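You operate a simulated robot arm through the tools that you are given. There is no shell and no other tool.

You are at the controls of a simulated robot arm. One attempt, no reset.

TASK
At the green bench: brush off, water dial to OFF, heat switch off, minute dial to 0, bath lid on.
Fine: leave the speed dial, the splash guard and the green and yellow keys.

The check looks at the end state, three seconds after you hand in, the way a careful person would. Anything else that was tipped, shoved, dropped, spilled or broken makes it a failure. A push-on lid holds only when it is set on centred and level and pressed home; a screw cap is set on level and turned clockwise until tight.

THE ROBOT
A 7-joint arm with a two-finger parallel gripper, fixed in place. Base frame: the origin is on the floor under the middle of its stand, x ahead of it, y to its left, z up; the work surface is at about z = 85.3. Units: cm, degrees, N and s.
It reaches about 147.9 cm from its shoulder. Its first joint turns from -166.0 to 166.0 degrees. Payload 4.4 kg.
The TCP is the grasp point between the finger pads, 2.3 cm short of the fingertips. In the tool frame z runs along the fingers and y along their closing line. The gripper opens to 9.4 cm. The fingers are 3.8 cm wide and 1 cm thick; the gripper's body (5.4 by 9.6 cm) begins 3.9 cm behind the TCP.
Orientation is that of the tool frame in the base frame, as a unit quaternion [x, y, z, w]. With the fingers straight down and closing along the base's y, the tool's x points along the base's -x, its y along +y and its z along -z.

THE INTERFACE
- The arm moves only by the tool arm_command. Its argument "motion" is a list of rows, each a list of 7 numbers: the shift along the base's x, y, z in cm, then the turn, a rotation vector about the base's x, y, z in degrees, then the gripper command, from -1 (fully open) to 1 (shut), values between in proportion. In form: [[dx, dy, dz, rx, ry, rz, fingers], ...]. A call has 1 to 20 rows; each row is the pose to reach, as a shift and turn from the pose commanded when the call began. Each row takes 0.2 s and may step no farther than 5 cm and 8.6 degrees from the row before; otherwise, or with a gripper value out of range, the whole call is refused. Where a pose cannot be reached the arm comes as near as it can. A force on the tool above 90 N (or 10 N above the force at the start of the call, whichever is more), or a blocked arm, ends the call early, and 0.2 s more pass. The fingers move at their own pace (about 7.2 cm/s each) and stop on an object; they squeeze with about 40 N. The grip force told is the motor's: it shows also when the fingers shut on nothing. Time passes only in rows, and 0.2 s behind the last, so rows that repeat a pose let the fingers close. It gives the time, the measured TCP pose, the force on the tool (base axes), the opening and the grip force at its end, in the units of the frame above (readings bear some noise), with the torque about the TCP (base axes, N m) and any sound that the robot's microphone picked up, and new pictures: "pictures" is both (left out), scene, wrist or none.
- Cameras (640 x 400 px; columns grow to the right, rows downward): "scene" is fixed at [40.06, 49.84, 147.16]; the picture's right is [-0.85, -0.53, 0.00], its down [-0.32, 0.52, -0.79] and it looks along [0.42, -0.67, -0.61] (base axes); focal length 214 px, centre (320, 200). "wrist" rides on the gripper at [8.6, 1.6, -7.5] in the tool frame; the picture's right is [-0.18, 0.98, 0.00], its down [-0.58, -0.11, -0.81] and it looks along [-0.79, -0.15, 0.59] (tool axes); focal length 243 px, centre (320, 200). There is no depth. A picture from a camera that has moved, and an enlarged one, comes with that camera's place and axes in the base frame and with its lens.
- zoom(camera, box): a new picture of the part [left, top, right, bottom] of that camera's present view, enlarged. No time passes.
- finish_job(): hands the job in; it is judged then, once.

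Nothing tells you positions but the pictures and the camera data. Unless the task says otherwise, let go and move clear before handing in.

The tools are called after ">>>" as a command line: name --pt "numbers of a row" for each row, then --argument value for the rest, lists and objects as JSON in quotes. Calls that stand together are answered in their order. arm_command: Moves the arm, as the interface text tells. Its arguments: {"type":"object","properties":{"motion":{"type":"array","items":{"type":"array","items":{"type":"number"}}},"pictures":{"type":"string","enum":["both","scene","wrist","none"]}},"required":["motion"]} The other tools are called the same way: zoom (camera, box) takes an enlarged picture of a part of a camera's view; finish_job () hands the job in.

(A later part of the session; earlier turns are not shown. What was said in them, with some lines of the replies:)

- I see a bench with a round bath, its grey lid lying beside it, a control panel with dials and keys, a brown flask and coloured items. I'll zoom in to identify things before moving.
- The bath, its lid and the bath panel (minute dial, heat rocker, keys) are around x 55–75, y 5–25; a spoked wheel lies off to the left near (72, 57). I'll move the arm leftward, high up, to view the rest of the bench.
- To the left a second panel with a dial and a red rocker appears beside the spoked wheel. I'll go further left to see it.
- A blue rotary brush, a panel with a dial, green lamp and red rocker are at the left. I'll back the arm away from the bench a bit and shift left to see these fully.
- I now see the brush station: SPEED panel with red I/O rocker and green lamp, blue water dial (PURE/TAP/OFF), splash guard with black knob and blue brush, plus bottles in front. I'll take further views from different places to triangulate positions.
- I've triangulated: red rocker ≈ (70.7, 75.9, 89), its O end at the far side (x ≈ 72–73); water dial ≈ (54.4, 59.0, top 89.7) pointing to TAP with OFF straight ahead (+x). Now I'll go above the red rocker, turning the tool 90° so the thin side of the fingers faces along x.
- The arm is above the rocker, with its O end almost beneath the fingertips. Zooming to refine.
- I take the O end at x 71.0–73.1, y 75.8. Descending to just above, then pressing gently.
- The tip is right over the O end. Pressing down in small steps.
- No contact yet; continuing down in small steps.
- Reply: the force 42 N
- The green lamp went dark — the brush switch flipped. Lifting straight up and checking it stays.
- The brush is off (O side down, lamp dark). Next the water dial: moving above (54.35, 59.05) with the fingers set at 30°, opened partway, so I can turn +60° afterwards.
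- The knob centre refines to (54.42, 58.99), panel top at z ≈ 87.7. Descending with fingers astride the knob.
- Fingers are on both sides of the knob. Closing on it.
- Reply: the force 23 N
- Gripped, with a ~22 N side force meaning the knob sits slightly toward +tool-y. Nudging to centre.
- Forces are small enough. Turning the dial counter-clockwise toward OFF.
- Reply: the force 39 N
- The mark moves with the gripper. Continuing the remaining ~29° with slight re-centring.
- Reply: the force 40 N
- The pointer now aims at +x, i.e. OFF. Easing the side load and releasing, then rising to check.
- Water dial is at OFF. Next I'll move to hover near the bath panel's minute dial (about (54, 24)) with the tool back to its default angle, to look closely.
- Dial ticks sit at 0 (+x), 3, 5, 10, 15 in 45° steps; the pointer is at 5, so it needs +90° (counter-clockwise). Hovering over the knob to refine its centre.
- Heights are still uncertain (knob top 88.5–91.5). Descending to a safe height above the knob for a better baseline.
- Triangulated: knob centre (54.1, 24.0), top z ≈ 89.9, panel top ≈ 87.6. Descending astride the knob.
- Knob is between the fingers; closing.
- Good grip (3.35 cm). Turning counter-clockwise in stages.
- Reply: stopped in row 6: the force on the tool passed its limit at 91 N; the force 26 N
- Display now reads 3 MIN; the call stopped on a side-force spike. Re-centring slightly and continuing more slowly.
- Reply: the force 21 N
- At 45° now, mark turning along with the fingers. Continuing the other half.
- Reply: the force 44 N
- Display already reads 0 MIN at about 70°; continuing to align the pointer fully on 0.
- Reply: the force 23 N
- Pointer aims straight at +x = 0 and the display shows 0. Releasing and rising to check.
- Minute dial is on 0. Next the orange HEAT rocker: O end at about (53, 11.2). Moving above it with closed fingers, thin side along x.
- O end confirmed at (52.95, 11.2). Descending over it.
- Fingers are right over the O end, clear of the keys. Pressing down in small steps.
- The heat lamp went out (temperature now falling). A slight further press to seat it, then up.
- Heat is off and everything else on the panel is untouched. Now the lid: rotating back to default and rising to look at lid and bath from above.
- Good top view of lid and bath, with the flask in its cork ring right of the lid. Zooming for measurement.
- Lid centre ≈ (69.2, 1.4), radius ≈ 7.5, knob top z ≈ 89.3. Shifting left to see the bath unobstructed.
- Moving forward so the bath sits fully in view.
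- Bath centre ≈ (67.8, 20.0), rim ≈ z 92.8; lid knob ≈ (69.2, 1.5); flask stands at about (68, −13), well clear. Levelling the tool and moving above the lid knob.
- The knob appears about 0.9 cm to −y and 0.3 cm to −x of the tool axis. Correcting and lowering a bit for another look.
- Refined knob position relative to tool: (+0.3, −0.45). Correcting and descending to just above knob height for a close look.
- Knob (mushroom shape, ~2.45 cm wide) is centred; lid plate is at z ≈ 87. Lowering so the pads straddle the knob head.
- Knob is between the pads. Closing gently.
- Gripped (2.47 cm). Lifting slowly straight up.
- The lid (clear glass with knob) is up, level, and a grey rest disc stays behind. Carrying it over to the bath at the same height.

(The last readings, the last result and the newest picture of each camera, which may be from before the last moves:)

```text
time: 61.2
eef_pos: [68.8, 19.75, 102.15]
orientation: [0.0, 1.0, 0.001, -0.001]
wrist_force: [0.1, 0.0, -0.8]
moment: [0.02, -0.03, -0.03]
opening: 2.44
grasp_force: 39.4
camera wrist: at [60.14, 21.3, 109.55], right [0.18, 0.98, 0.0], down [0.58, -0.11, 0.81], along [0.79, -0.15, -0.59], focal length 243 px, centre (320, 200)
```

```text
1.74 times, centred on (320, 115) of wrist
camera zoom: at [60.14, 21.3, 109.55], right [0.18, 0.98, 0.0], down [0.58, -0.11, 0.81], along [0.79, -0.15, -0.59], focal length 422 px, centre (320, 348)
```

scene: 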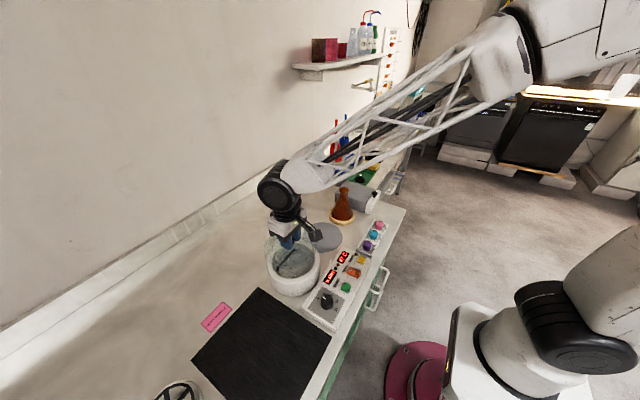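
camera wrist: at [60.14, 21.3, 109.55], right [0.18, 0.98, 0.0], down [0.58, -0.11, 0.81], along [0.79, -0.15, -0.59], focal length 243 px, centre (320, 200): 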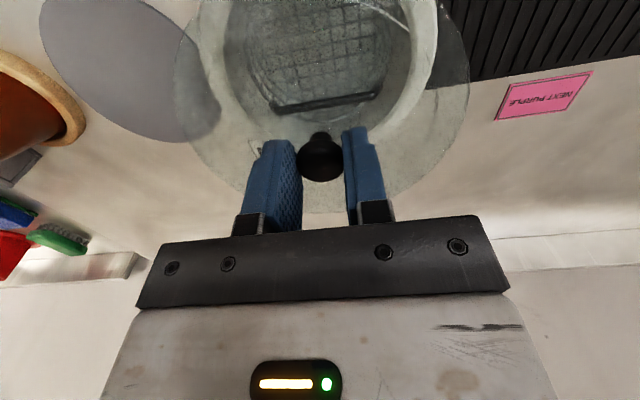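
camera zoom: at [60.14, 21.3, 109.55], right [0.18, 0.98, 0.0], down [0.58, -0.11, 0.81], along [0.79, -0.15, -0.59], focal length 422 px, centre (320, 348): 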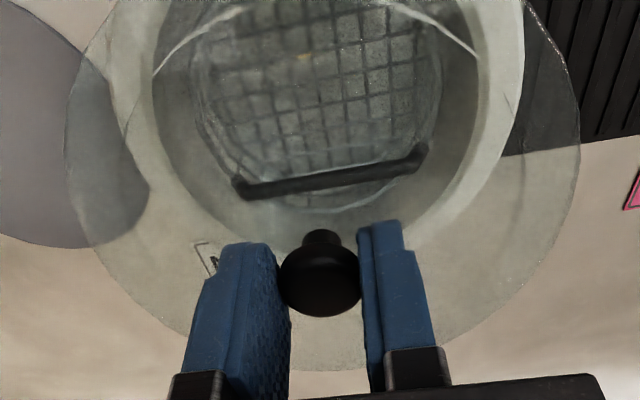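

Best fit for the bath rim: centre (68.7, 19.5), radius ≈ 7.9, z ≈ 92.8; the lid is practically over it. Lowering part way and checking alignment in both views.

>>> arm_command --pt "0 -0.05 -1.2 0 0 0 1" --pt "0 -0.05 -2.4 0 0 0 1" --pt "0 -0.05 -3.4 0 0 0 1" --pt "0 -0.05 -3.4 0 0 0 1" --pt "0 -0.05 -3.4 0 0 0 1" --pictures "both"

>>> zoom --camera "scene" --box '[250, 200, 340, 310]'

>>> zoom --camera "wrist" --box '[160, 0, 480, 230]'

```text
time: 62.4
eef_pos: [68.57, 19.4, 98.65]
orientation: [0.0, 1.0, 0.0, -0.001]
wrist_force: [0.5, -0.7, -1.1]
moment: [0.0, -0.02, -0.01]
opening: 2.47
grasp_force: 39.8
camera wrist: at [60.03, 21.01, 106.2], right [0.18, 0.98, 0.0], down [0.58, -0.11, 0.81], along [0.79, -0.15, -0.59], focal length 243 px, centre (320, 200)
```

scene: 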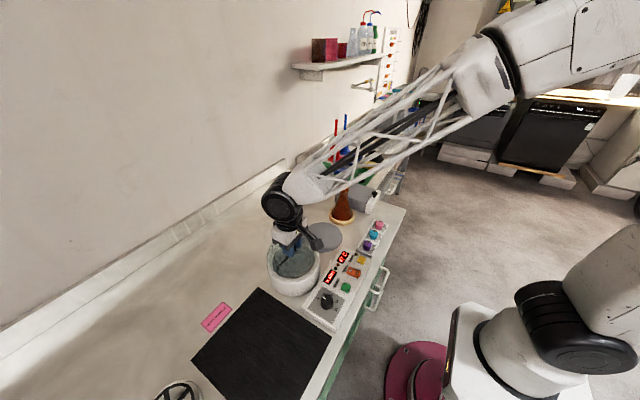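
wrist: 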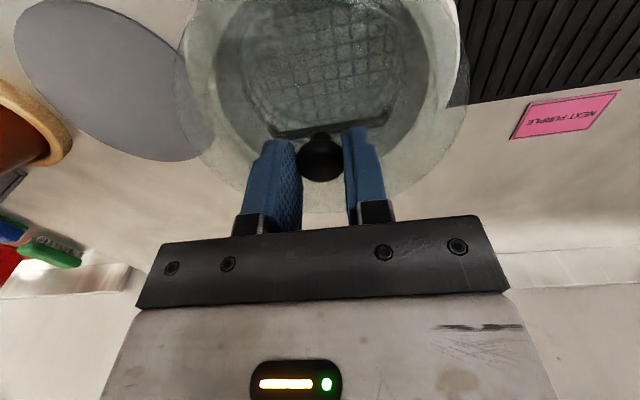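

```text
3.64 times, centred on (295, 255) of scene
camera zoom: at [40.06, 49.84, 147.16], right [-0.85, -0.53, 0.0], down [-0.32, 0.52, -0.79], along [0.42, -0.67, -0.61], focal length 780 px, centre (411, 0)
```

zoom: 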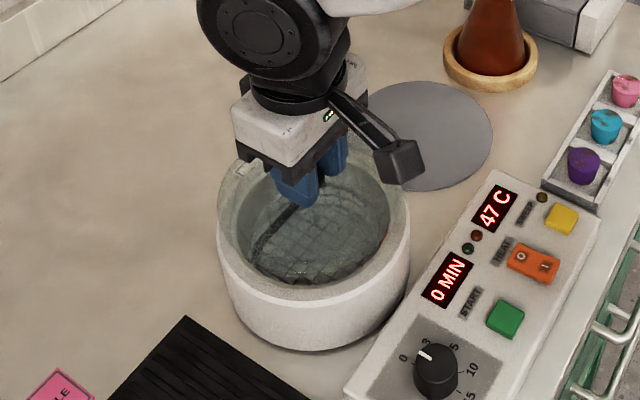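

```text
1.74 times, centred on (320, 115) of wrist
camera zoom: at [60.03, 21.01, 106.2], right [0.18, 0.98, 0.0], down [0.58, -0.11, 0.81], along [0.79, -0.15, -0.59], focal length 422 px, centre (320, 348)
```

zoom: 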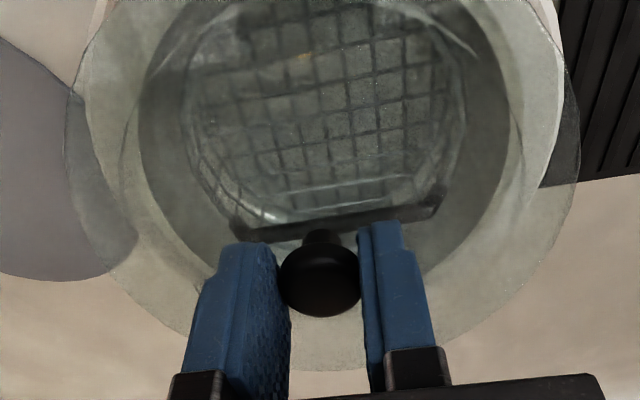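

Checking the rim edges against the lid edge at higher magnification.

>>> zoom --camera "wrist" --box '[170, 0, 270, 150]'

>>> zoom --camera "wrist" --box '[390, 0, 490, 150]'

>>> zoom --camera "scene" --box '[260, 230, 330, 300]'

```text
2.67 times, centred on (220, 75) of wrist
camera zoom: at [60.03, 21.01, 106.2], right [0.18, 0.98, 0.0], down [0.58, -0.11, 0.81], along [0.79, -0.15, -0.59], focal length 647 px, centre (587, 533)
```

zoom: 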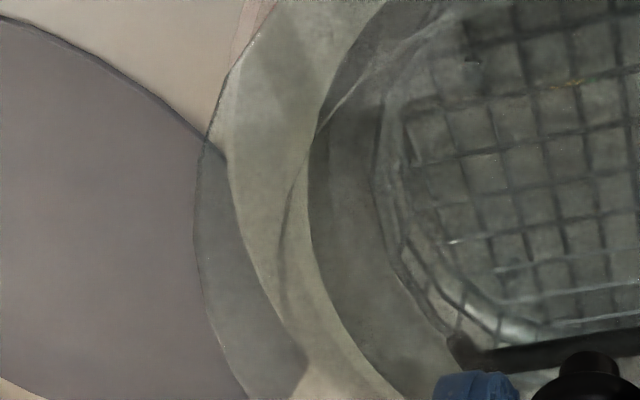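

```text
2.67 times, centred on (440, 75) of wrist
camera zoom: at [60.03, 21.01, 106.2], right [0.18, 0.98, 0.0], down [0.58, -0.11, 0.81], along [0.79, -0.15, -0.59], focal length 647 px, centre (0, 533)
```

zoom: 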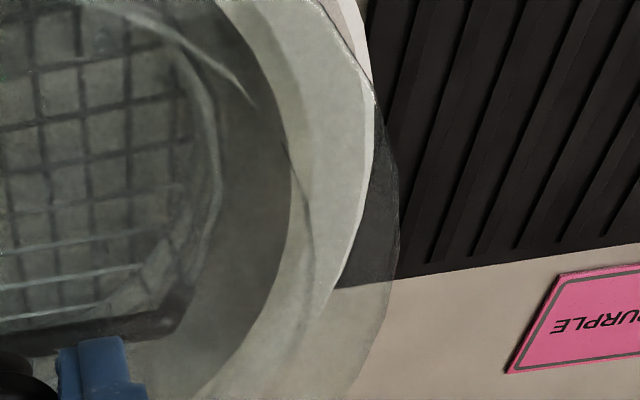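

```text
5.71 times, centred on (295, 265) of scene
camera zoom: at [40.06, 49.84, 147.16], right [-0.85, -0.53, 0.0], down [-0.32, 0.52, -0.79], along [0.42, -0.67, -0.61], focal length 1226 px, centre (463, -171)
```

zoom: 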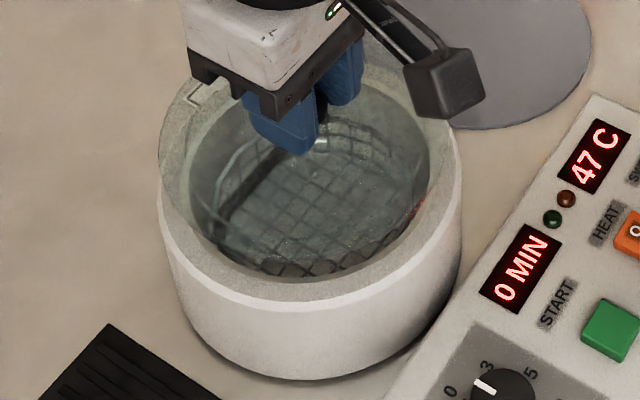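

Edges indicate the bath at about (68.8, 19.5) and rim z ≈ 92; the lid is nearly centred. Lowering slowly, watching the force.

>>> arm_command --pt "0.15 -0.05 -0.5 0 0 0 1" --pt "0.15 -0.05 -1 0 0 0 1" --pt "0.15 -0.05 -1.5 0 0 0 1" --pt "0.15 -0.05 -1.8 0 0 0 1" --pt "0.15 -0.05 -1.8 0 0 0 1" --pictures "both"

>>> zoom --camera "scene" --box '[260, 230, 330, 300]'

>>> zoom --camera "wrist" --box '[160, 0, 480, 230]'

```text
time: 63.6
eef_pos: [68.8, 19.18, 97.04]
orientation: [-0.001, 1.0, 0.0, 0.0]
wrist_force: [-0.6, 0.6, -1.2]
moment: [0.03, -0.01, -0.02]
opening: 2.44
grasp_force: 40.3
camera wrist: at [60.28, 20.9, 104.52], right [0.18, 0.98, 0.0], down [0.58, -0.11, 0.81], along [0.79, -0.15, -0.59], focal length 243 px, centre (320, 200)
```

scene: 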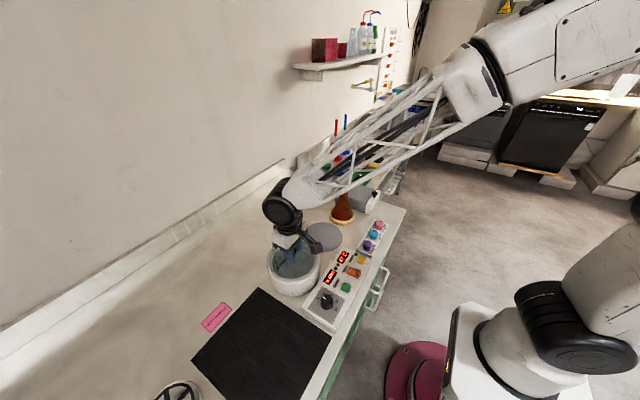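
wrist: 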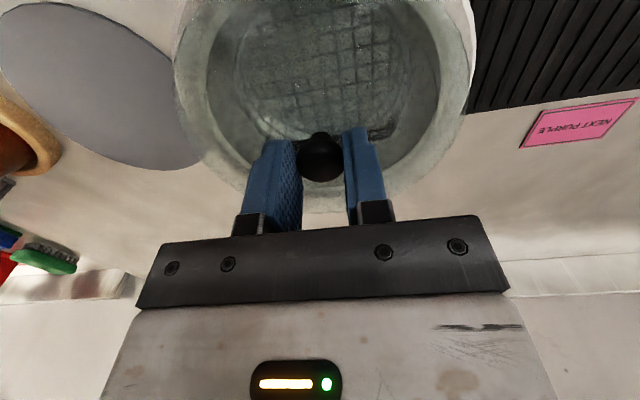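

```text
5.71 times, centred on (295, 265) of scene
camera zoom: at [40.06, 49.84, 147.16], right [-0.85, -0.53, 0.0], down [-0.32, 0.52, -0.79], along [0.42, -0.67, -0.61], focal length 1226 px, centre (463, -171)
```

zoom: 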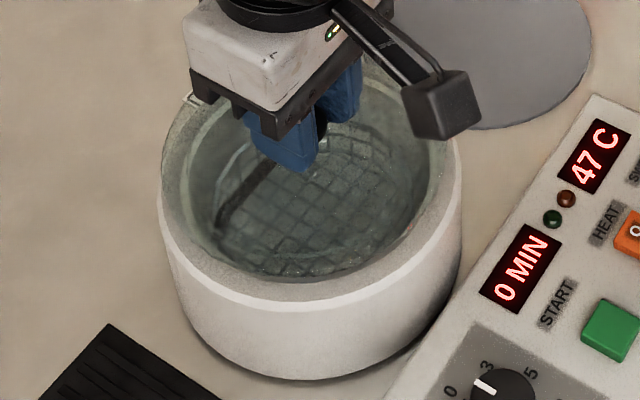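

```text
1.74 times, centred on (320, 115) of wrist
camera zoom: at [60.28, 20.9, 104.52], right [0.18, 0.98, 0.0], down [0.58, -0.11, 0.81], along [0.79, -0.15, -0.59], focal length 422 px, centre (320, 348)
```

zoom: 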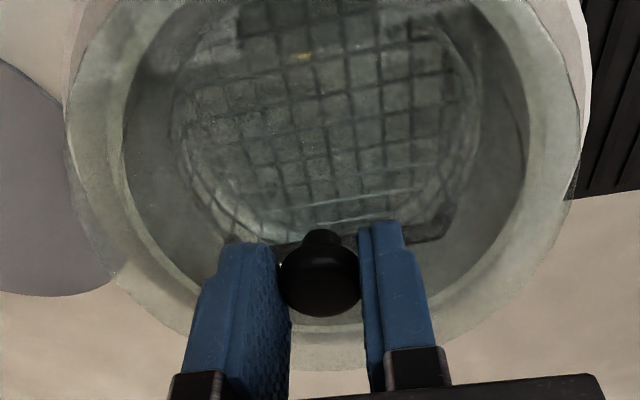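

Lid is ~1 cm above the rim and laterally well centred. Zooming on the far edge to check the x alignment.

>>> zoom --camera "wrist" --box '[280, 150, 360, 225]'

>>> zoom --camera "wrist" --box '[165, 0, 265, 100]'

>>> zoom --camera "wrist" --box '[390, 0, 490, 100]'

>>> zoom --camera "wrist" --box '[190, 110, 290, 220]'

>>> zoom --camera "wrist" --box '[370, 110, 470, 220]'

```text
5.33 times, centred on (320, 188) of wrist
camera zoom: at [60.28, 20.9, 104.52], right [0.18, 0.98, 0.0], down [0.58, -0.11, 0.81], along [0.79, -0.15, -0.59], focal length 1294 px, centre (320, 267)
```

zoom: 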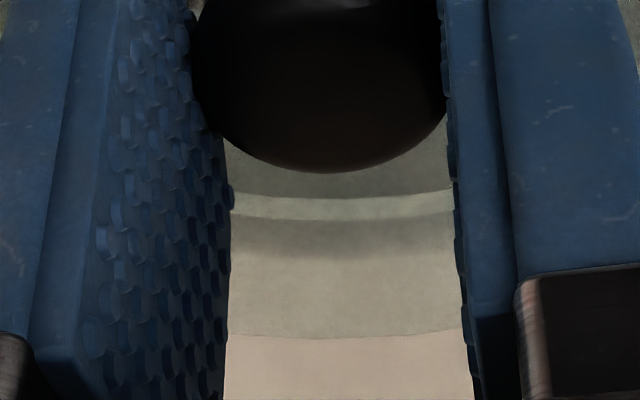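

```text
4.00 times, centred on (215, 50) of wrist
camera zoom: at [60.28, 20.9, 104.52], right [0.18, 0.98, 0.0], down [0.58, -0.11, 0.81], along [0.79, -0.15, -0.59], focal length 970 px, centre (740, 800)
```

zoom: 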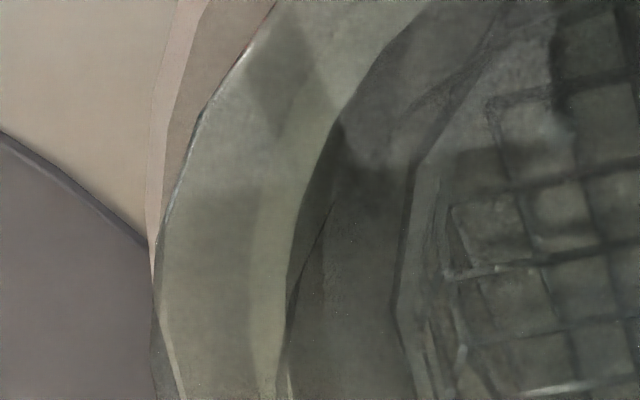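

```text
4.00 times, centred on (440, 50) of wrist
camera zoom: at [60.28, 20.9, 104.52], right [0.18, 0.98, 0.0], down [0.58, -0.11, 0.81], along [0.79, -0.15, -0.59], focal length 970 px, centre (-160, 800)
```

zoom: 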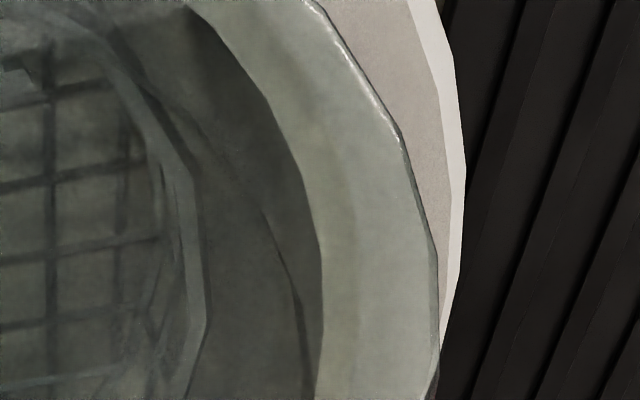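

```text
3.64 times, centred on (240, 165) of wrist
camera zoom: at [60.28, 20.9, 104.52], right [0.18, 0.98, 0.0], down [0.58, -0.11, 0.81], along [0.79, -0.15, -0.59], focal length 882 px, centre (611, 327)
```

zoom: 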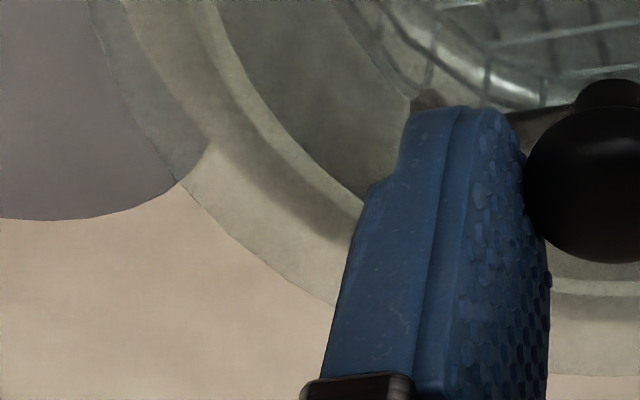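

```text
3.64 times, centred on (420, 165) of wrist
camera zoom: at [60.28, 20.9, 104.52], right [0.18, 0.98, 0.0], down [0.58, -0.11, 0.81], along [0.79, -0.15, -0.59], focal length 882 px, centre (-44, 327)
```

zoom: 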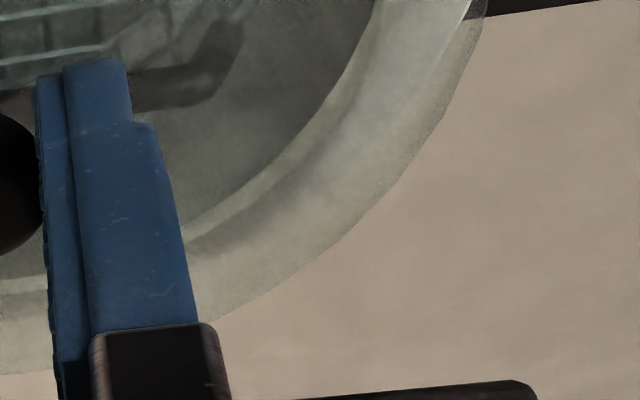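

Measured in the same frame, the lid needs about +0.2 in y and −0.05 in x. Applying that and lowering to contact.

>>> arm_command --pt "-0.05 0.2 0 0 0 0 1" --pt "-0.05 0.2 -0.3 0 0 0 1" --pt "-0.05 0.2 -0.5 0 0 0 1" --pt "-0.05 0.2 -0.7 0 0 0 1" --pt "-0.05 0.2 -0.7 0 0 0 1" --pictures "both"

>>> zoom --camera "wrist" --box '[160, 0, 480, 230]'

>>> zoom --camera "scene" --box '[260, 230, 330, 300]'

```text
time: 64.8
eef_pos: [68.79, 19.7, 96.29]
orientation: [0.0, 1.0, 0.0, -0.001]
wrist_force: [-11.9, -11.4, 9.9]
moment: [-0.01, 0.07, -0.2]
opening: 2.43
grasp_force: 39.9
camera wrist: at [60.24, 21.22, 103.79], right [0.18, 0.98, 0.0], down [0.58, -0.11, 0.81], along [0.79, -0.15, -0.59], focal length 243 px, centre (320, 200)
```

scene: 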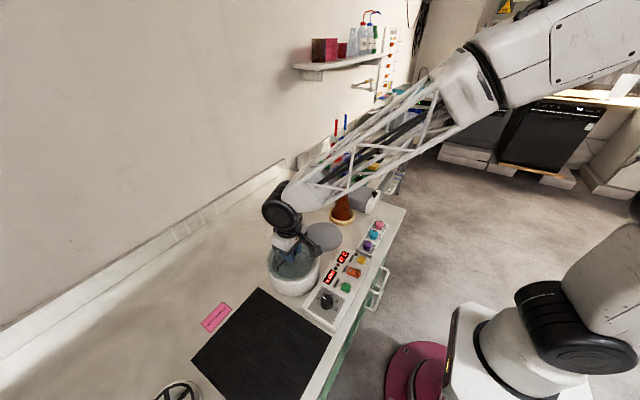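
wrist: 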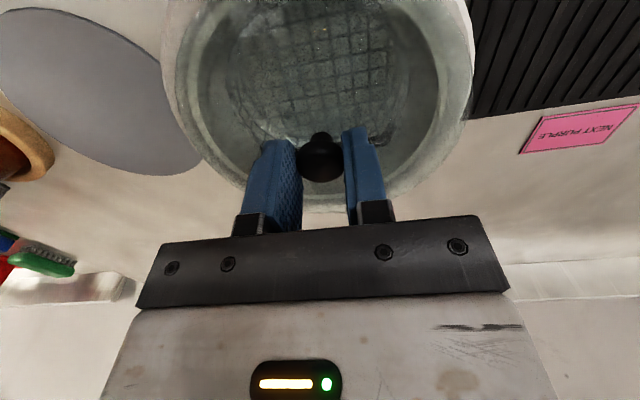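

```text
1.74 times, centred on (320, 115) of wrist
camera zoom: at [60.24, 21.22, 103.79], right [0.18, 0.98, 0.0], down [0.58, -0.11, 0.81], along [0.79, -0.15, -0.59], focal length 422 px, centre (320, 348)
```

zoom: 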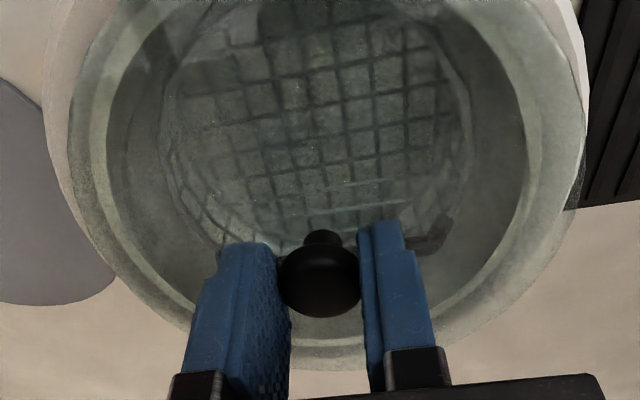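

```text
5.71 times, centred on (295, 265) of scene
camera zoom: at [40.06, 49.84, 147.16], right [-0.85, -0.53, 0.0], down [-0.32, 0.52, -0.79], along [0.42, -0.67, -0.61], focal length 1226 px, centre (463, -171)
```

zoom: 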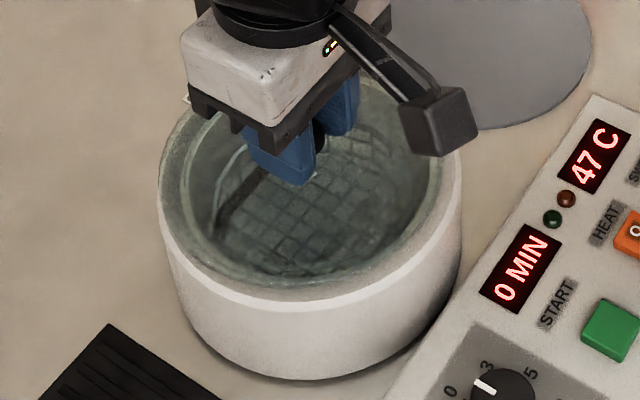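

Contact felt with a side force of (−12, −11) N, and the view shows the lid a bit too far to +y. Raising slightly and shifting back.

>>> arm_command --pt "0 0 0.4 0 0 0 1" --pt "-0.1 -0.25 0.4 0 0 0 1" --pt "-0.1 -0.25 0.4 0 0 0 1" --pt "-0.1 -0.25 0.4 0 0 0 1" --pictures "wrist"

>>> zoom --camera "wrist" --box '[160, 0, 480, 230]'

```text
time: 65.8
eef_pos: [68.73, 19.43, 96.82]
orientation: [0.0, 1.0, 0.0, -0.001]
wrist_force: [-0.4, 0.4, -1.5]
moment: [-0.04, 0.02, 0.01]
opening: 2.44
grasp_force: 39.9
camera wrist: at [60.12, 20.97, 104.16], right [0.18, 0.98, 0.0], down [0.58, -0.11, 0.81], along [0.79, -0.15, -0.59], focal length 243 px, centre (320, 200)
```

wrist: 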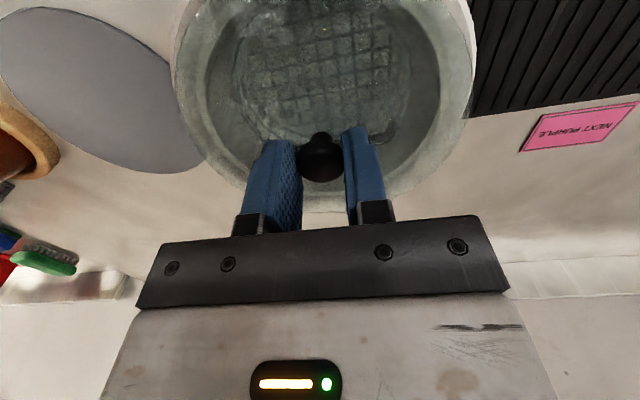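

```text
1.74 times, centred on (320, 115) of wrist
camera zoom: at [60.12, 20.97, 104.16], right [0.18, 0.98, 0.0], down [0.58, -0.11, 0.81], along [0.79, -0.15, -0.59], focal length 422 px, centre (320, 348)
```

zoom: 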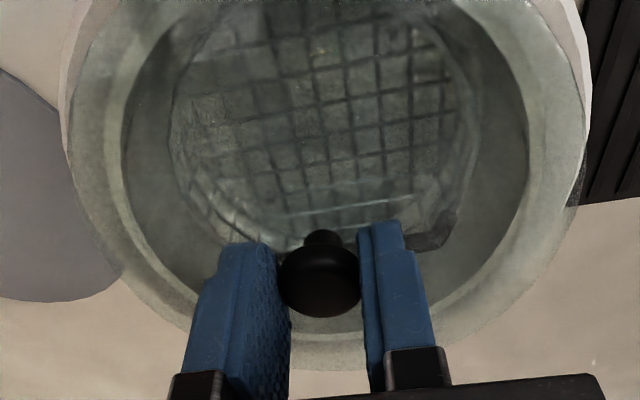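

Laterally the lid now looks centred. Zooming on both edges to confirm the fore-aft alignment too.

>>> zoom --camera "wrist" --box '[165, 0, 265, 125]'

>>> zoom --camera "wrist" --box '[390, 0, 490, 125]'

>>> zoom --camera "wrist" --box '[280, 150, 360, 225]'

>>> zoom --camera "wrist" --box '[370, 110, 470, 220]'

```text
3.20 times, centred on (215, 62) of wrist
camera zoom: at [60.12, 20.97, 104.16], right [0.18, 0.98, 0.0], down [0.58, -0.11, 0.81], along [0.79, -0.15, -0.59], focal length 776 px, centre (656, 640)
```

zoom: 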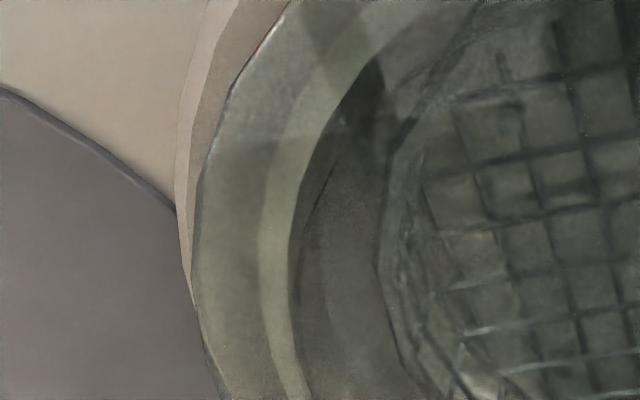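

```text
3.20 times, centred on (440, 62) of wrist
camera zoom: at [60.12, 20.97, 104.16], right [0.18, 0.98, 0.0], down [0.58, -0.11, 0.81], along [0.79, -0.15, -0.59], focal length 776 px, centre (-64, 640)
```

zoom: 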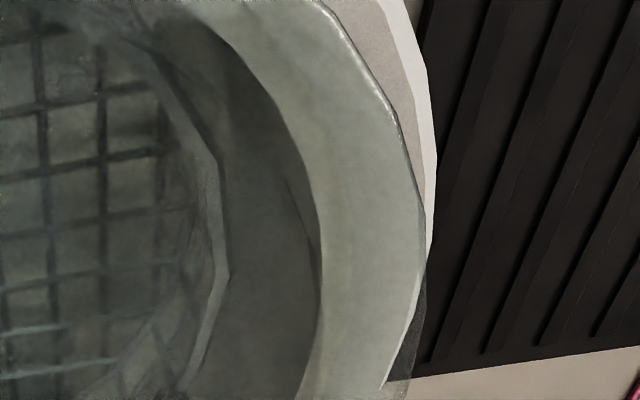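

```text
5.33 times, centred on (320, 188) of wrist
camera zoom: at [60.12, 20.97, 104.16], right [0.18, 0.98, 0.0], down [0.58, -0.11, 0.81], along [0.79, -0.15, -0.59], focal length 1294 px, centre (320, 267)
```

zoom: 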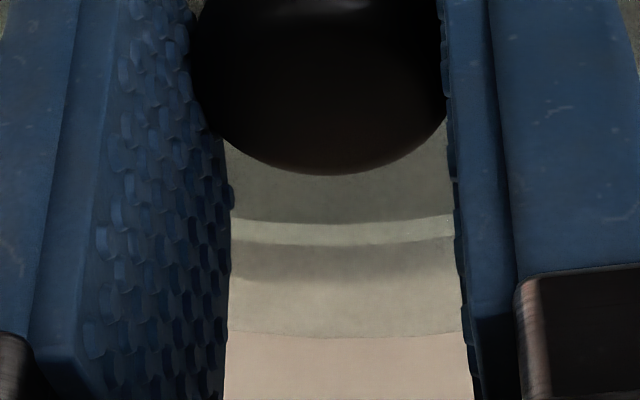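

```text
3.64 times, centred on (420, 165) of wrist
camera zoom: at [60.12, 20.97, 104.16], right [0.18, 0.98, 0.0], down [0.58, -0.11, 0.81], along [0.79, -0.15, -0.59], focal length 882 px, centre (-44, 327)
```

zoom: 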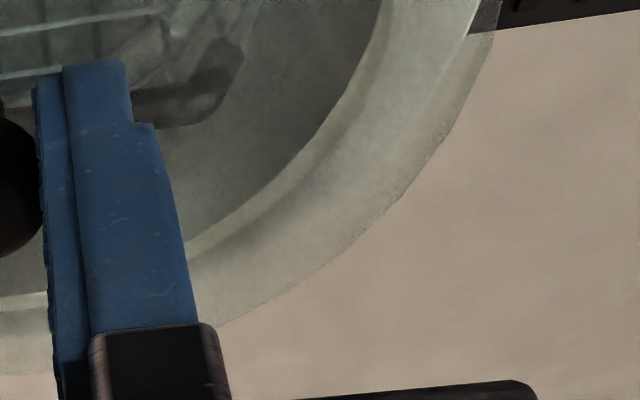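

Fit shows lid and bath centred within about 1 mm. Lowering straight down again with force checks.

>>> arm_command --pt "0 0 -0.3 0 0 0 1" --pt "0 0 -0.6 0 0 0 1" --pt "0 0 -0.6 0 0 0 1" --pt "0 0 -0.6 0 0 0 1" --pictures "wrist"

>>> zoom --camera "wrist" --box '[160, 0, 480, 230]'

```text
time: 66.8
eef_pos: [68.57, 19.41, 96.09]
orientation: [0.0, 1.0, 0.0, 0.0]
wrist_force: [0.3, 0.3, 1.5]
moment: [-0.15, -0.07, 0.05]
opening: 2.43
grasp_force: 40.1
camera wrist: at [60.11, 20.95, 103.58], right [0.18, 0.98, 0.0], down [0.58, -0.11, 0.81], along [0.79, -0.15, -0.59], focal length 243 px, centre (320, 200)
```

wrist: 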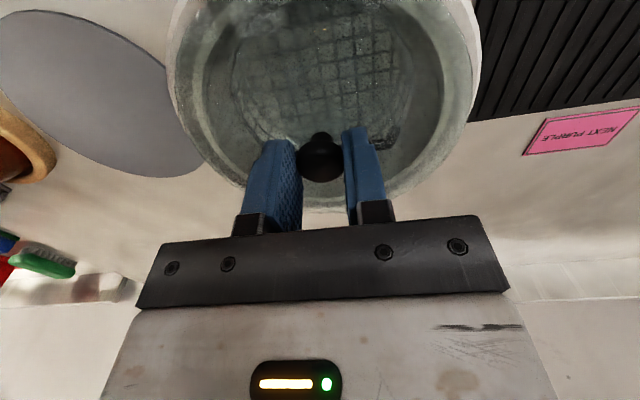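

```text
1.74 times, centred on (320, 115) of wrist
camera zoom: at [60.11, 20.95, 103.58], right [0.18, 0.98, 0.0], down [0.58, -0.11, 0.81], along [0.79, -0.15, -0.59], focal length 422 px, centre (320, 348)
```

zoom: 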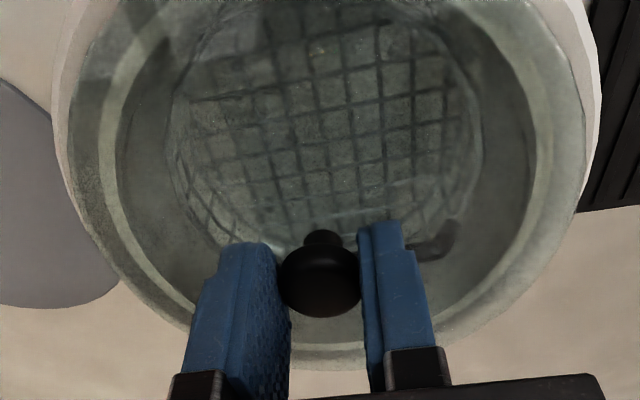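

Almost no force and even margins. Continuing down.

>>> arm_command --pt "0 0 -0.15 0 0 0 1" --pt "0 0 -0.3 0 0 0 1" --pt "0 0 -0.3 0 0 0 1" --pictures "wrist"

>>> zoom --camera "scene" --box '[260, 230, 330, 300]'

```text
time: 67.6
eef_pos: [68.74, 19.52, 95.89]
orientation: [0.0, 1.0, 0.0, -0.001]
wrist_force: [-29.6, 22.0, 17.8]
moment: [0.43, 0.53, 0.13]
opening: 2.49
grasp_force: 40.0
heard: snap
camera wrist: at [60.09, 21.07, 103.36], right [0.18, 0.98, 0.0], down [0.58, -0.11, 0.81], along [0.79, -0.15, -0.59], focal length 243 px, centre (320, 200)
```

wrist: 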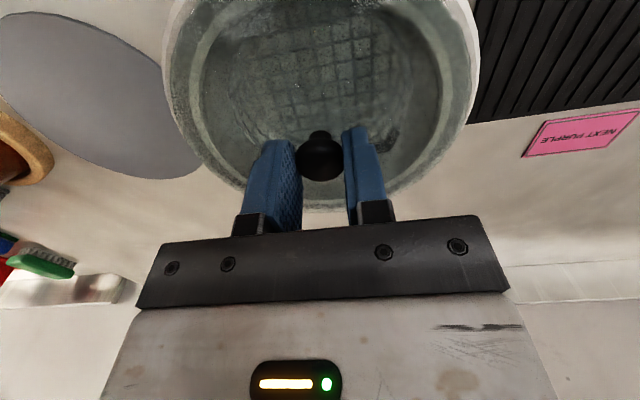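

```text
5.71 times, centred on (295, 265) of scene
camera zoom: at [40.06, 49.84, 147.16], right [-0.85, -0.53, 0.0], down [-0.32, 0.52, -0.79], along [0.42, -0.67, -0.61], focal length 1226 px, centre (463, -171)
```

zoom: 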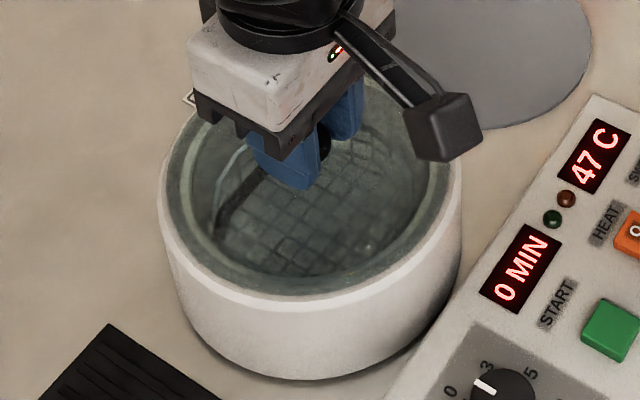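

A snap was heard — the lid has clicked on. Easing the side load and pressing a little more to make sure it is fully home.

>>> arm_command --pt "-0.1 0.08 -0.1 0 0 0 1" --pt "-0.1 0.08 -0.2 0 0 0 1" --pt "-0.1 0.08 -0.2 0 0 0 1" --pictures "wrist"

```text
time: 68.4
eef_pos: [68.75, 19.57, 95.78]
orientation: [0.001, 1.0, 0.0, 0.001]
wrist_force: [-9.5, 8.2, 33.0]
moment: [0.18, 0.07, 0.0]
opening: 2.45
grasp_force: 39.7
camera wrist: at [60.16, 21.08, 103.22], right [0.18, 0.98, 0.0], down [0.58, -0.11, 0.81], along [0.79, -0.15, -0.59], focal length 243 px, centre (320, 200)
```

wrist: 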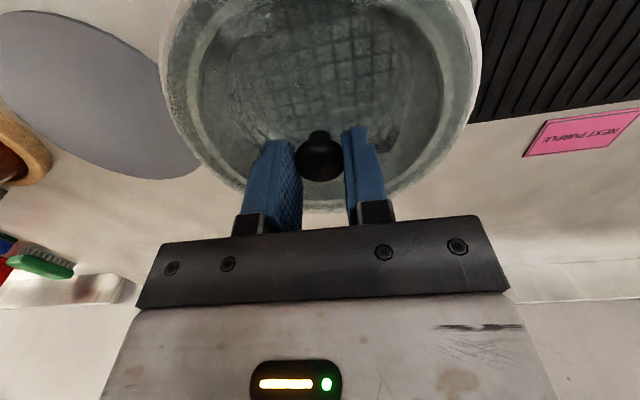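

The lid doesn't move further under 33 N, so it is home. Relieving the push, opening, and rising straight up.

>>> arm_command --pt "-0.1 0.05 0.2 0 0 0 1" --pt "-0.1 0.05 0.2 0 0 0 0.6" --pt "-0.1 0.05 0.2 0 0 0 0.2" --pt "-0.1 0.05 0.2 0 0 0 -0.2" --pt "-0.1 0.05 0.2 0 0 0 -0.3" --pt "-0.1 0.05 0.2 0 0 0 -0.3" --pictures "wrist"

>>> arm_command --pt "0 0 1 0 0 0 -0.3" --pt "0 0 3 0 0 0 -0.3" --pt "0 0 6 0 0 0 -0.3" --pt "0 0 10 0 0 0 -0.3" --pt "0 0 14 0 0 0 -0.3" --pt "0 0 14 0 0 0 -0.3" --pictures "both"

>>> zoom --camera "scene" --box '[250, 210, 350, 310]'

>>> zoom --camera "wrist" --box '[160, 0, 480, 200]'

```text
time: 69.8
eef_pos: [68.49, 19.55, 95.73]
orientation: [0.0, 1.0, 0.0, 0.0]
wrist_force: [-0.4, -0.3, -0.7]
moment: [-0.02, 0.0, 0.01]
opening: 6.12
grasp_force: 0.1
camera wrist: at [59.98, 21.13, 103.25], right [0.18, 0.98, 0.0], down [0.58, -0.11, 0.81], along [0.79, -0.15, -0.59], focal length 243 px, centre (320, 200)
```

wrist: 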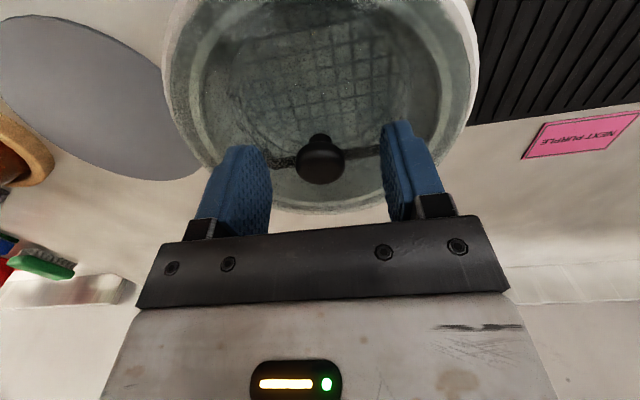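

```text
time: 71.2
eef_pos: [68.33, 19.49, 109.79]
orientation: [0.0, 1.0, 0.001, -0.001]
wrist_force: [0.5, 0.9, -0.4]
moment: [0.02, -0.01, 0.01]
opening: 6.12
grasp_force: 0.1
camera wrist: at [59.84, 21.1, 117.17], right [0.18, 0.98, 0.0], down [0.58, -0.11, 0.81], along [0.79, -0.15, -0.59], focal length 243 px, centre (320, 200)
```

scene: 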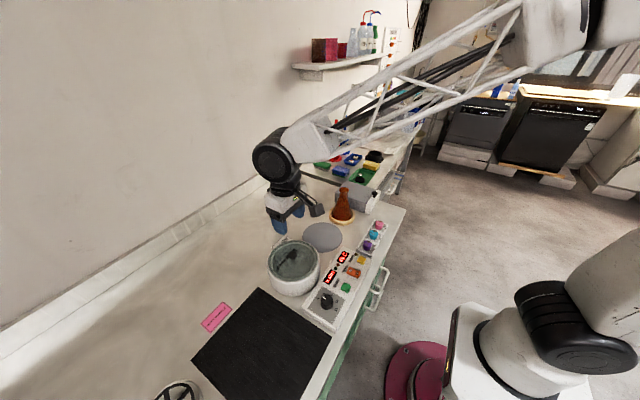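
wrist: 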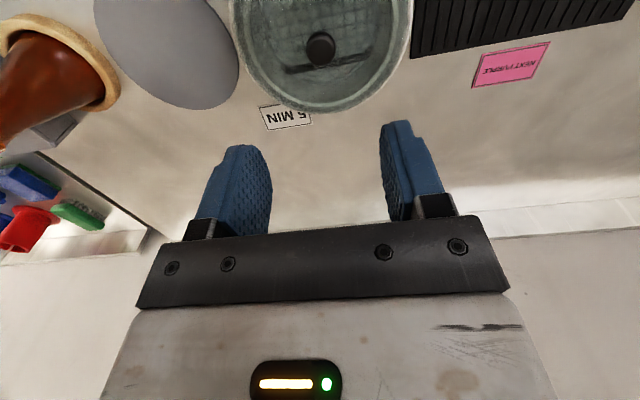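

```text
4.00 times, centred on (300, 260) of scene
camera zoom: at [40.06, 49.84, 147.16], right [-0.85, -0.53, 0.0], down [-0.32, 0.52, -0.79], along [0.42, -0.67, -0.61], focal length 858 px, centre (400, -40)
```

zoom: 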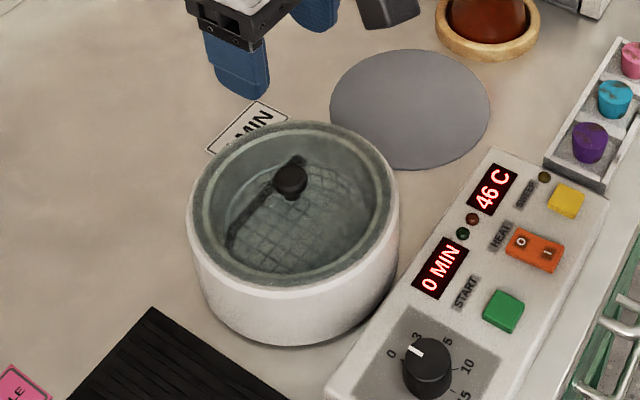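

```text
2.00 times, centred on (320, 100) of wrist
camera zoom: at [59.84, 21.1, 117.17], right [0.18, 0.98, 0.0], down [0.58, -0.11, 0.81], along [0.79, -0.15, -0.59], focal length 485 px, centre (320, 400)
```

zoom: 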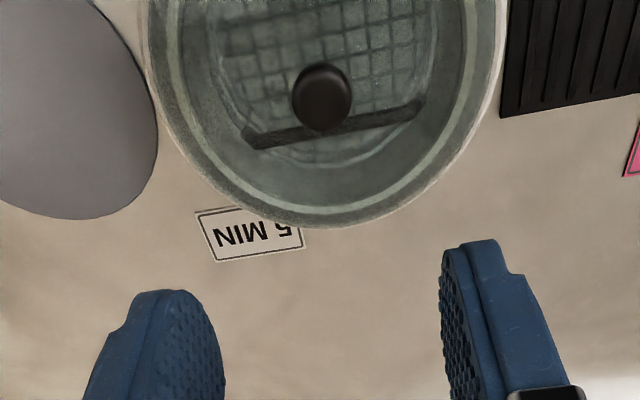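

Lid sits level and centred on the bath. Moving clear and taking a last overall look, including the brush panel and water dial.

>>> arm_command --pt "-4 2 2 0 0 0 -0.3" --pt "-8 5 4 0 0 0 -0.3" --pt "-12 9 7 0 0 0 -0.3" --pt "-16 13 10 0 0 0 -0.3" --pt "-19 17 13 0 0 0 -0.3" --pt "-22 21 15 0 0 0 -0.3" --pt "-24 25 17 0 0 0 -0.3" --pt "-26 29 18 0 0 0 -0.3" --pt "-27 33 18 0 0 0 -0.3" --pt "-27 33 18 0 0 0 -0.3" --pictures "both"

>>> zoom --camera "wrist" --box '[280, 0, 600, 180]'

>>> zoom --camera "wrist" --box '[0, 20, 320, 220]'

```text
refused: row 2 steps farther than a row can; nothing moved
```

```text
2.00 times, centred on (440, 90) of wrist
camera zoom: at [59.84, 21.1, 117.17], right [0.18, 0.98, 0.0], down [0.58, -0.11, 0.81], along [0.79, -0.15, -0.59], focal length 485 px, centre (80, 420)
```

zoom: 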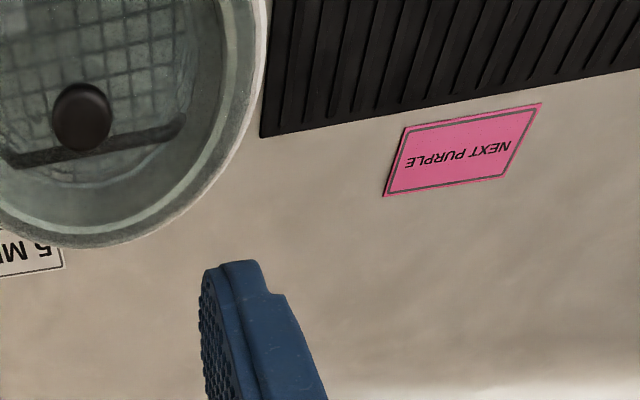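

```text
2.00 times, centred on (160, 120) of wrist
camera zoom: at [59.84, 21.1, 117.17], right [0.18, 0.98, 0.0], down [0.58, -0.11, 0.81], along [0.79, -0.15, -0.59], focal length 485 px, centre (640, 360)
```

zoom: 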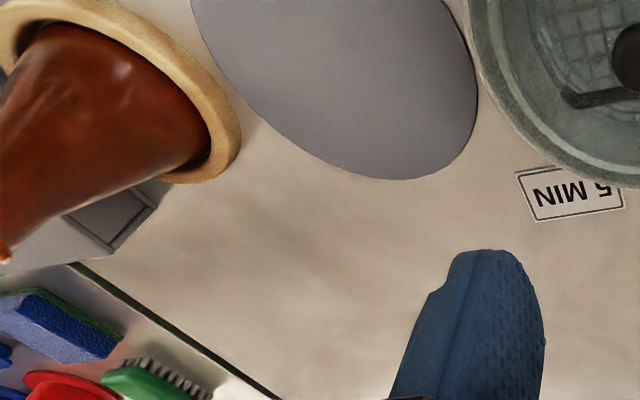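

That move was refused for too long a step; the arm is still above the bath. Repeating with shorter steps.

>>> arm_command --pt "-2 1 2 0 0 0 -0.3" --pt "-4.5 3 4 0 0 0 -0.3" --pt "-7 5.5 6 0 0 0 -0.3" --pt "-9.5 8.5 8 0 0 0 -0.3" --pt "-12 11.5 10 0 0 0 -0.3" --pt "-14.5 14.5 12 0 0 0 -0.3" --pt "-17 17.5 14 0 0 0 -0.3" --pt "-19.5 20.5 16 0 0 0 -0.3" --pt "-22 23.5 17 0 0 0 -0.3" --pt "-24 27 18 0 0 0 -0.3" --pt "-26 30.5 18 0 0 0 -0.3" --pt "-27 34 18 0 0 0 -0.3" --pt "-27 34 18 0 0 0 -0.3" --pictures "both"

>>> zoom --camera "wrist" --box '[280, 0, 600, 180]'

>>> zoom --camera "wrist" --box '[0, 20, 320, 220]'

```text
time: 74.0
eef_pos: [41.49, 53.43, 128.01]
orientation: [-0.001, 1.0, 0.0, -0.001]
wrist_force: [0.0, -0.5, -0.1]
moment: [0.0, 0.01, -0.01]
opening: 6.09
grasp_force: 0.0
camera wrist: at [32.82, 54.98, 135.42], right [0.18, 0.98, 0.0], down [0.58, -0.11, 0.81], along [0.79, -0.15, -0.59], focal length 243 px, centre (320, 200)
```

scene: 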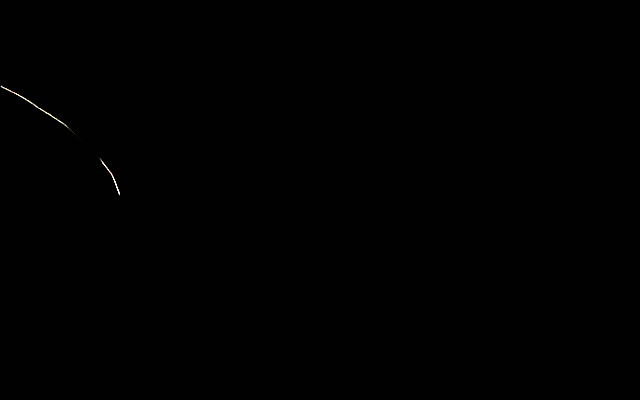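
wrist: 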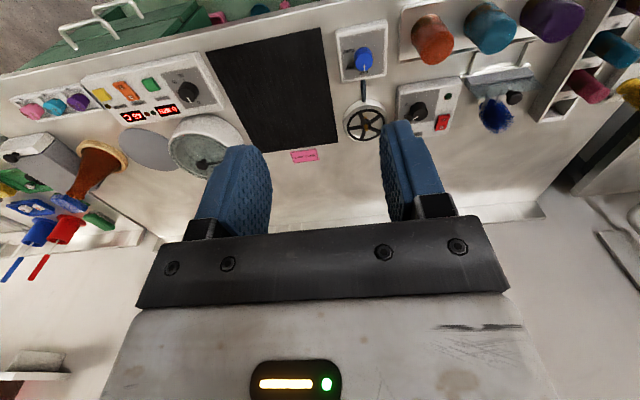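

```text
2.00 times, centred on (440, 90) of wrist
camera zoom: at [32.82, 54.98, 135.42], right [0.18, 0.98, 0.0], down [0.58, -0.11, 0.81], along [0.79, -0.15, -0.59], focal length 485 px, centre (80, 420)
```

zoom: 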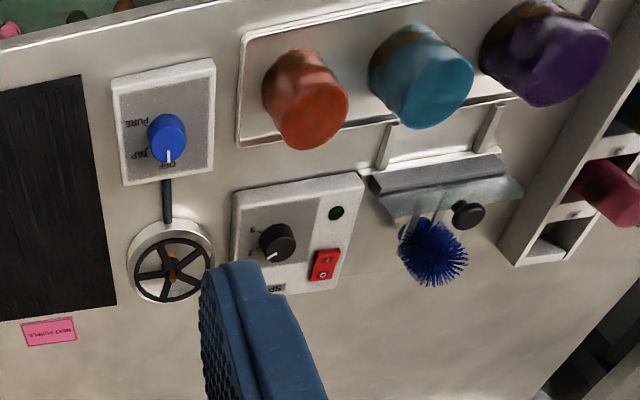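

```text
2.00 times, centred on (160, 120) of wrist
camera zoom: at [32.82, 54.98, 135.42], right [0.18, 0.98, 0.0], down [0.58, -0.11, 0.81], along [0.79, -0.15, -0.59], focal length 485 px, centre (640, 360)
```

zoom: 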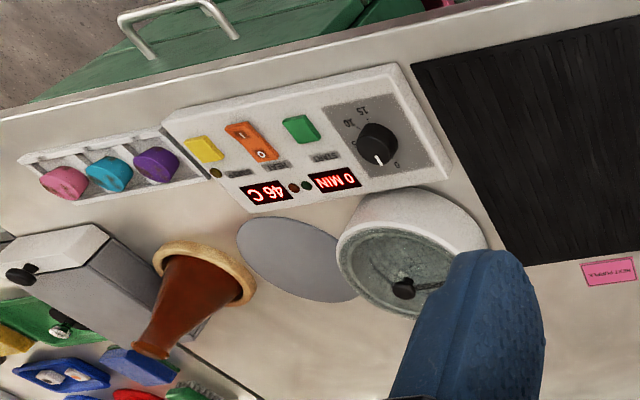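

Everything reads as wanted: water dial on OFF, brush switch off with lamp dark, heat off, 0 MIN, lid on. The arm blocks the scene camera, so I'll shift it away and take one final picture.

>>> arm_command --pt "1 -4 0 0 0 0 -0.3" --pt "2 -8 0 0 0 0 -0.3" --pt "3 -12 0 0 0 0 -0.3" --pt "4 -16 0 0 0 0 -0.3" --pt "5 -20 0 0 0 0 -0.3" --pt "6 -24 0 0 0 0 -0.3" --pt "7 -28 0 0 0 0 -0.3" --pt "8 -32 0 0 0 0 -0.3" --pt "9 -36 0 0 0 0 -0.3" --pt "9 -40 0 0 0 0 -0.3" --pt "9 -40 0 0 0 0 -0.3" --pictures "both"

>>> zoom --camera "scene" --box '[230, 170, 400, 320]'

```text
time: 76.4
eef_pos: [50.52, 13.14, 127.93]
orientation: [0.0, 1.0, 0.0, 0.0]
wrist_force: [0.0, 0.0, 0.0]
moment: [0.03, -0.04, 0.0]
opening: 6.11
grasp_force: 0.0
camera wrist: at [41.94, 14.77, 135.32], right [0.18, 0.98, 0.0], down [0.58, -0.11, 0.81], along [0.79, -0.15, -0.59], focal length 243 px, centre (320, 200)
```

scene: 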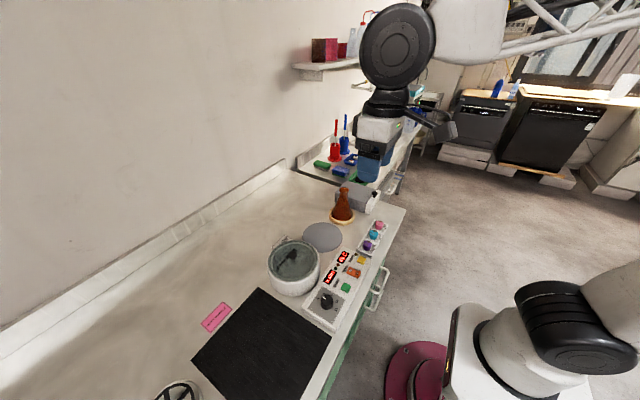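
wrist: 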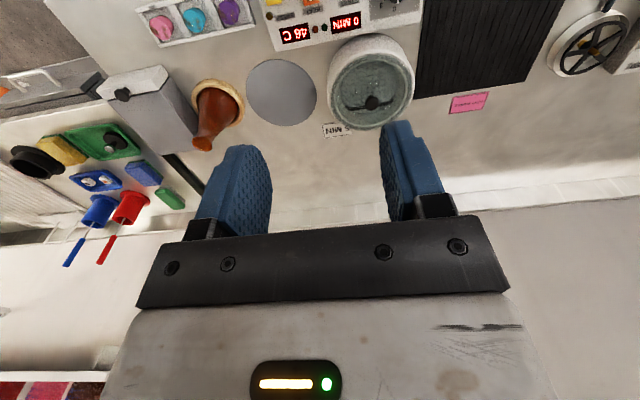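

```text
2.67 times, centred on (315, 245) of scene
camera zoom: at [40.06, 49.84, 147.16], right [-0.85, -0.53, 0.0], down [-0.32, 0.52, -0.79], along [0.42, -0.67, -0.61], focal length 572 px, centre (333, 80)
```

zoom: 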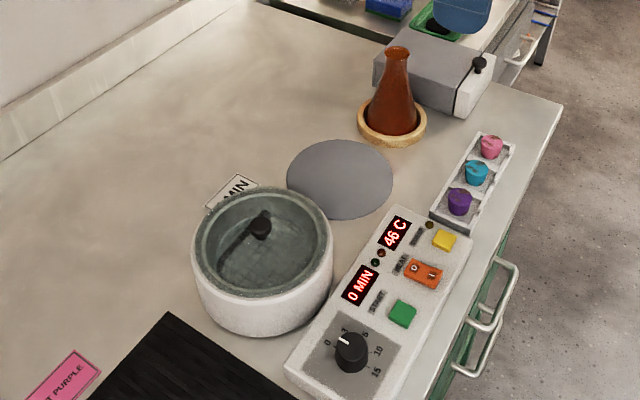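

All five items are done, nothing else has been disturbed, and the arm is clear. Handing in.

>>> finish_job

```text
The job is handed in.
```

I finished all five settings at the green bench and handed the job in. The check's verdict hasn't come back to me. My last pictures showed:

- **Brush:** the red rocker is on O and its green lamp is dark.
- **Water dial:** the pointer is at OFF, within about 3° of the mark.
- **Heat switch:** the orange rocker is on O and its lamp is out. The display had dropped from 50 C to 46 C.
- **Minute dial:** the pointer is at 0 and the display reads 0 MIN.
- **Bath lid:** it sits centred and level on the bath. It snapped on and did not move further under about 33 N of downward push.

I did not touch the speed dial, the splash guard, or the green and yellow keys. In the last views, nothing else looked moved, tipped or spilled. The gripper is empty and the arm is clear of the bench.
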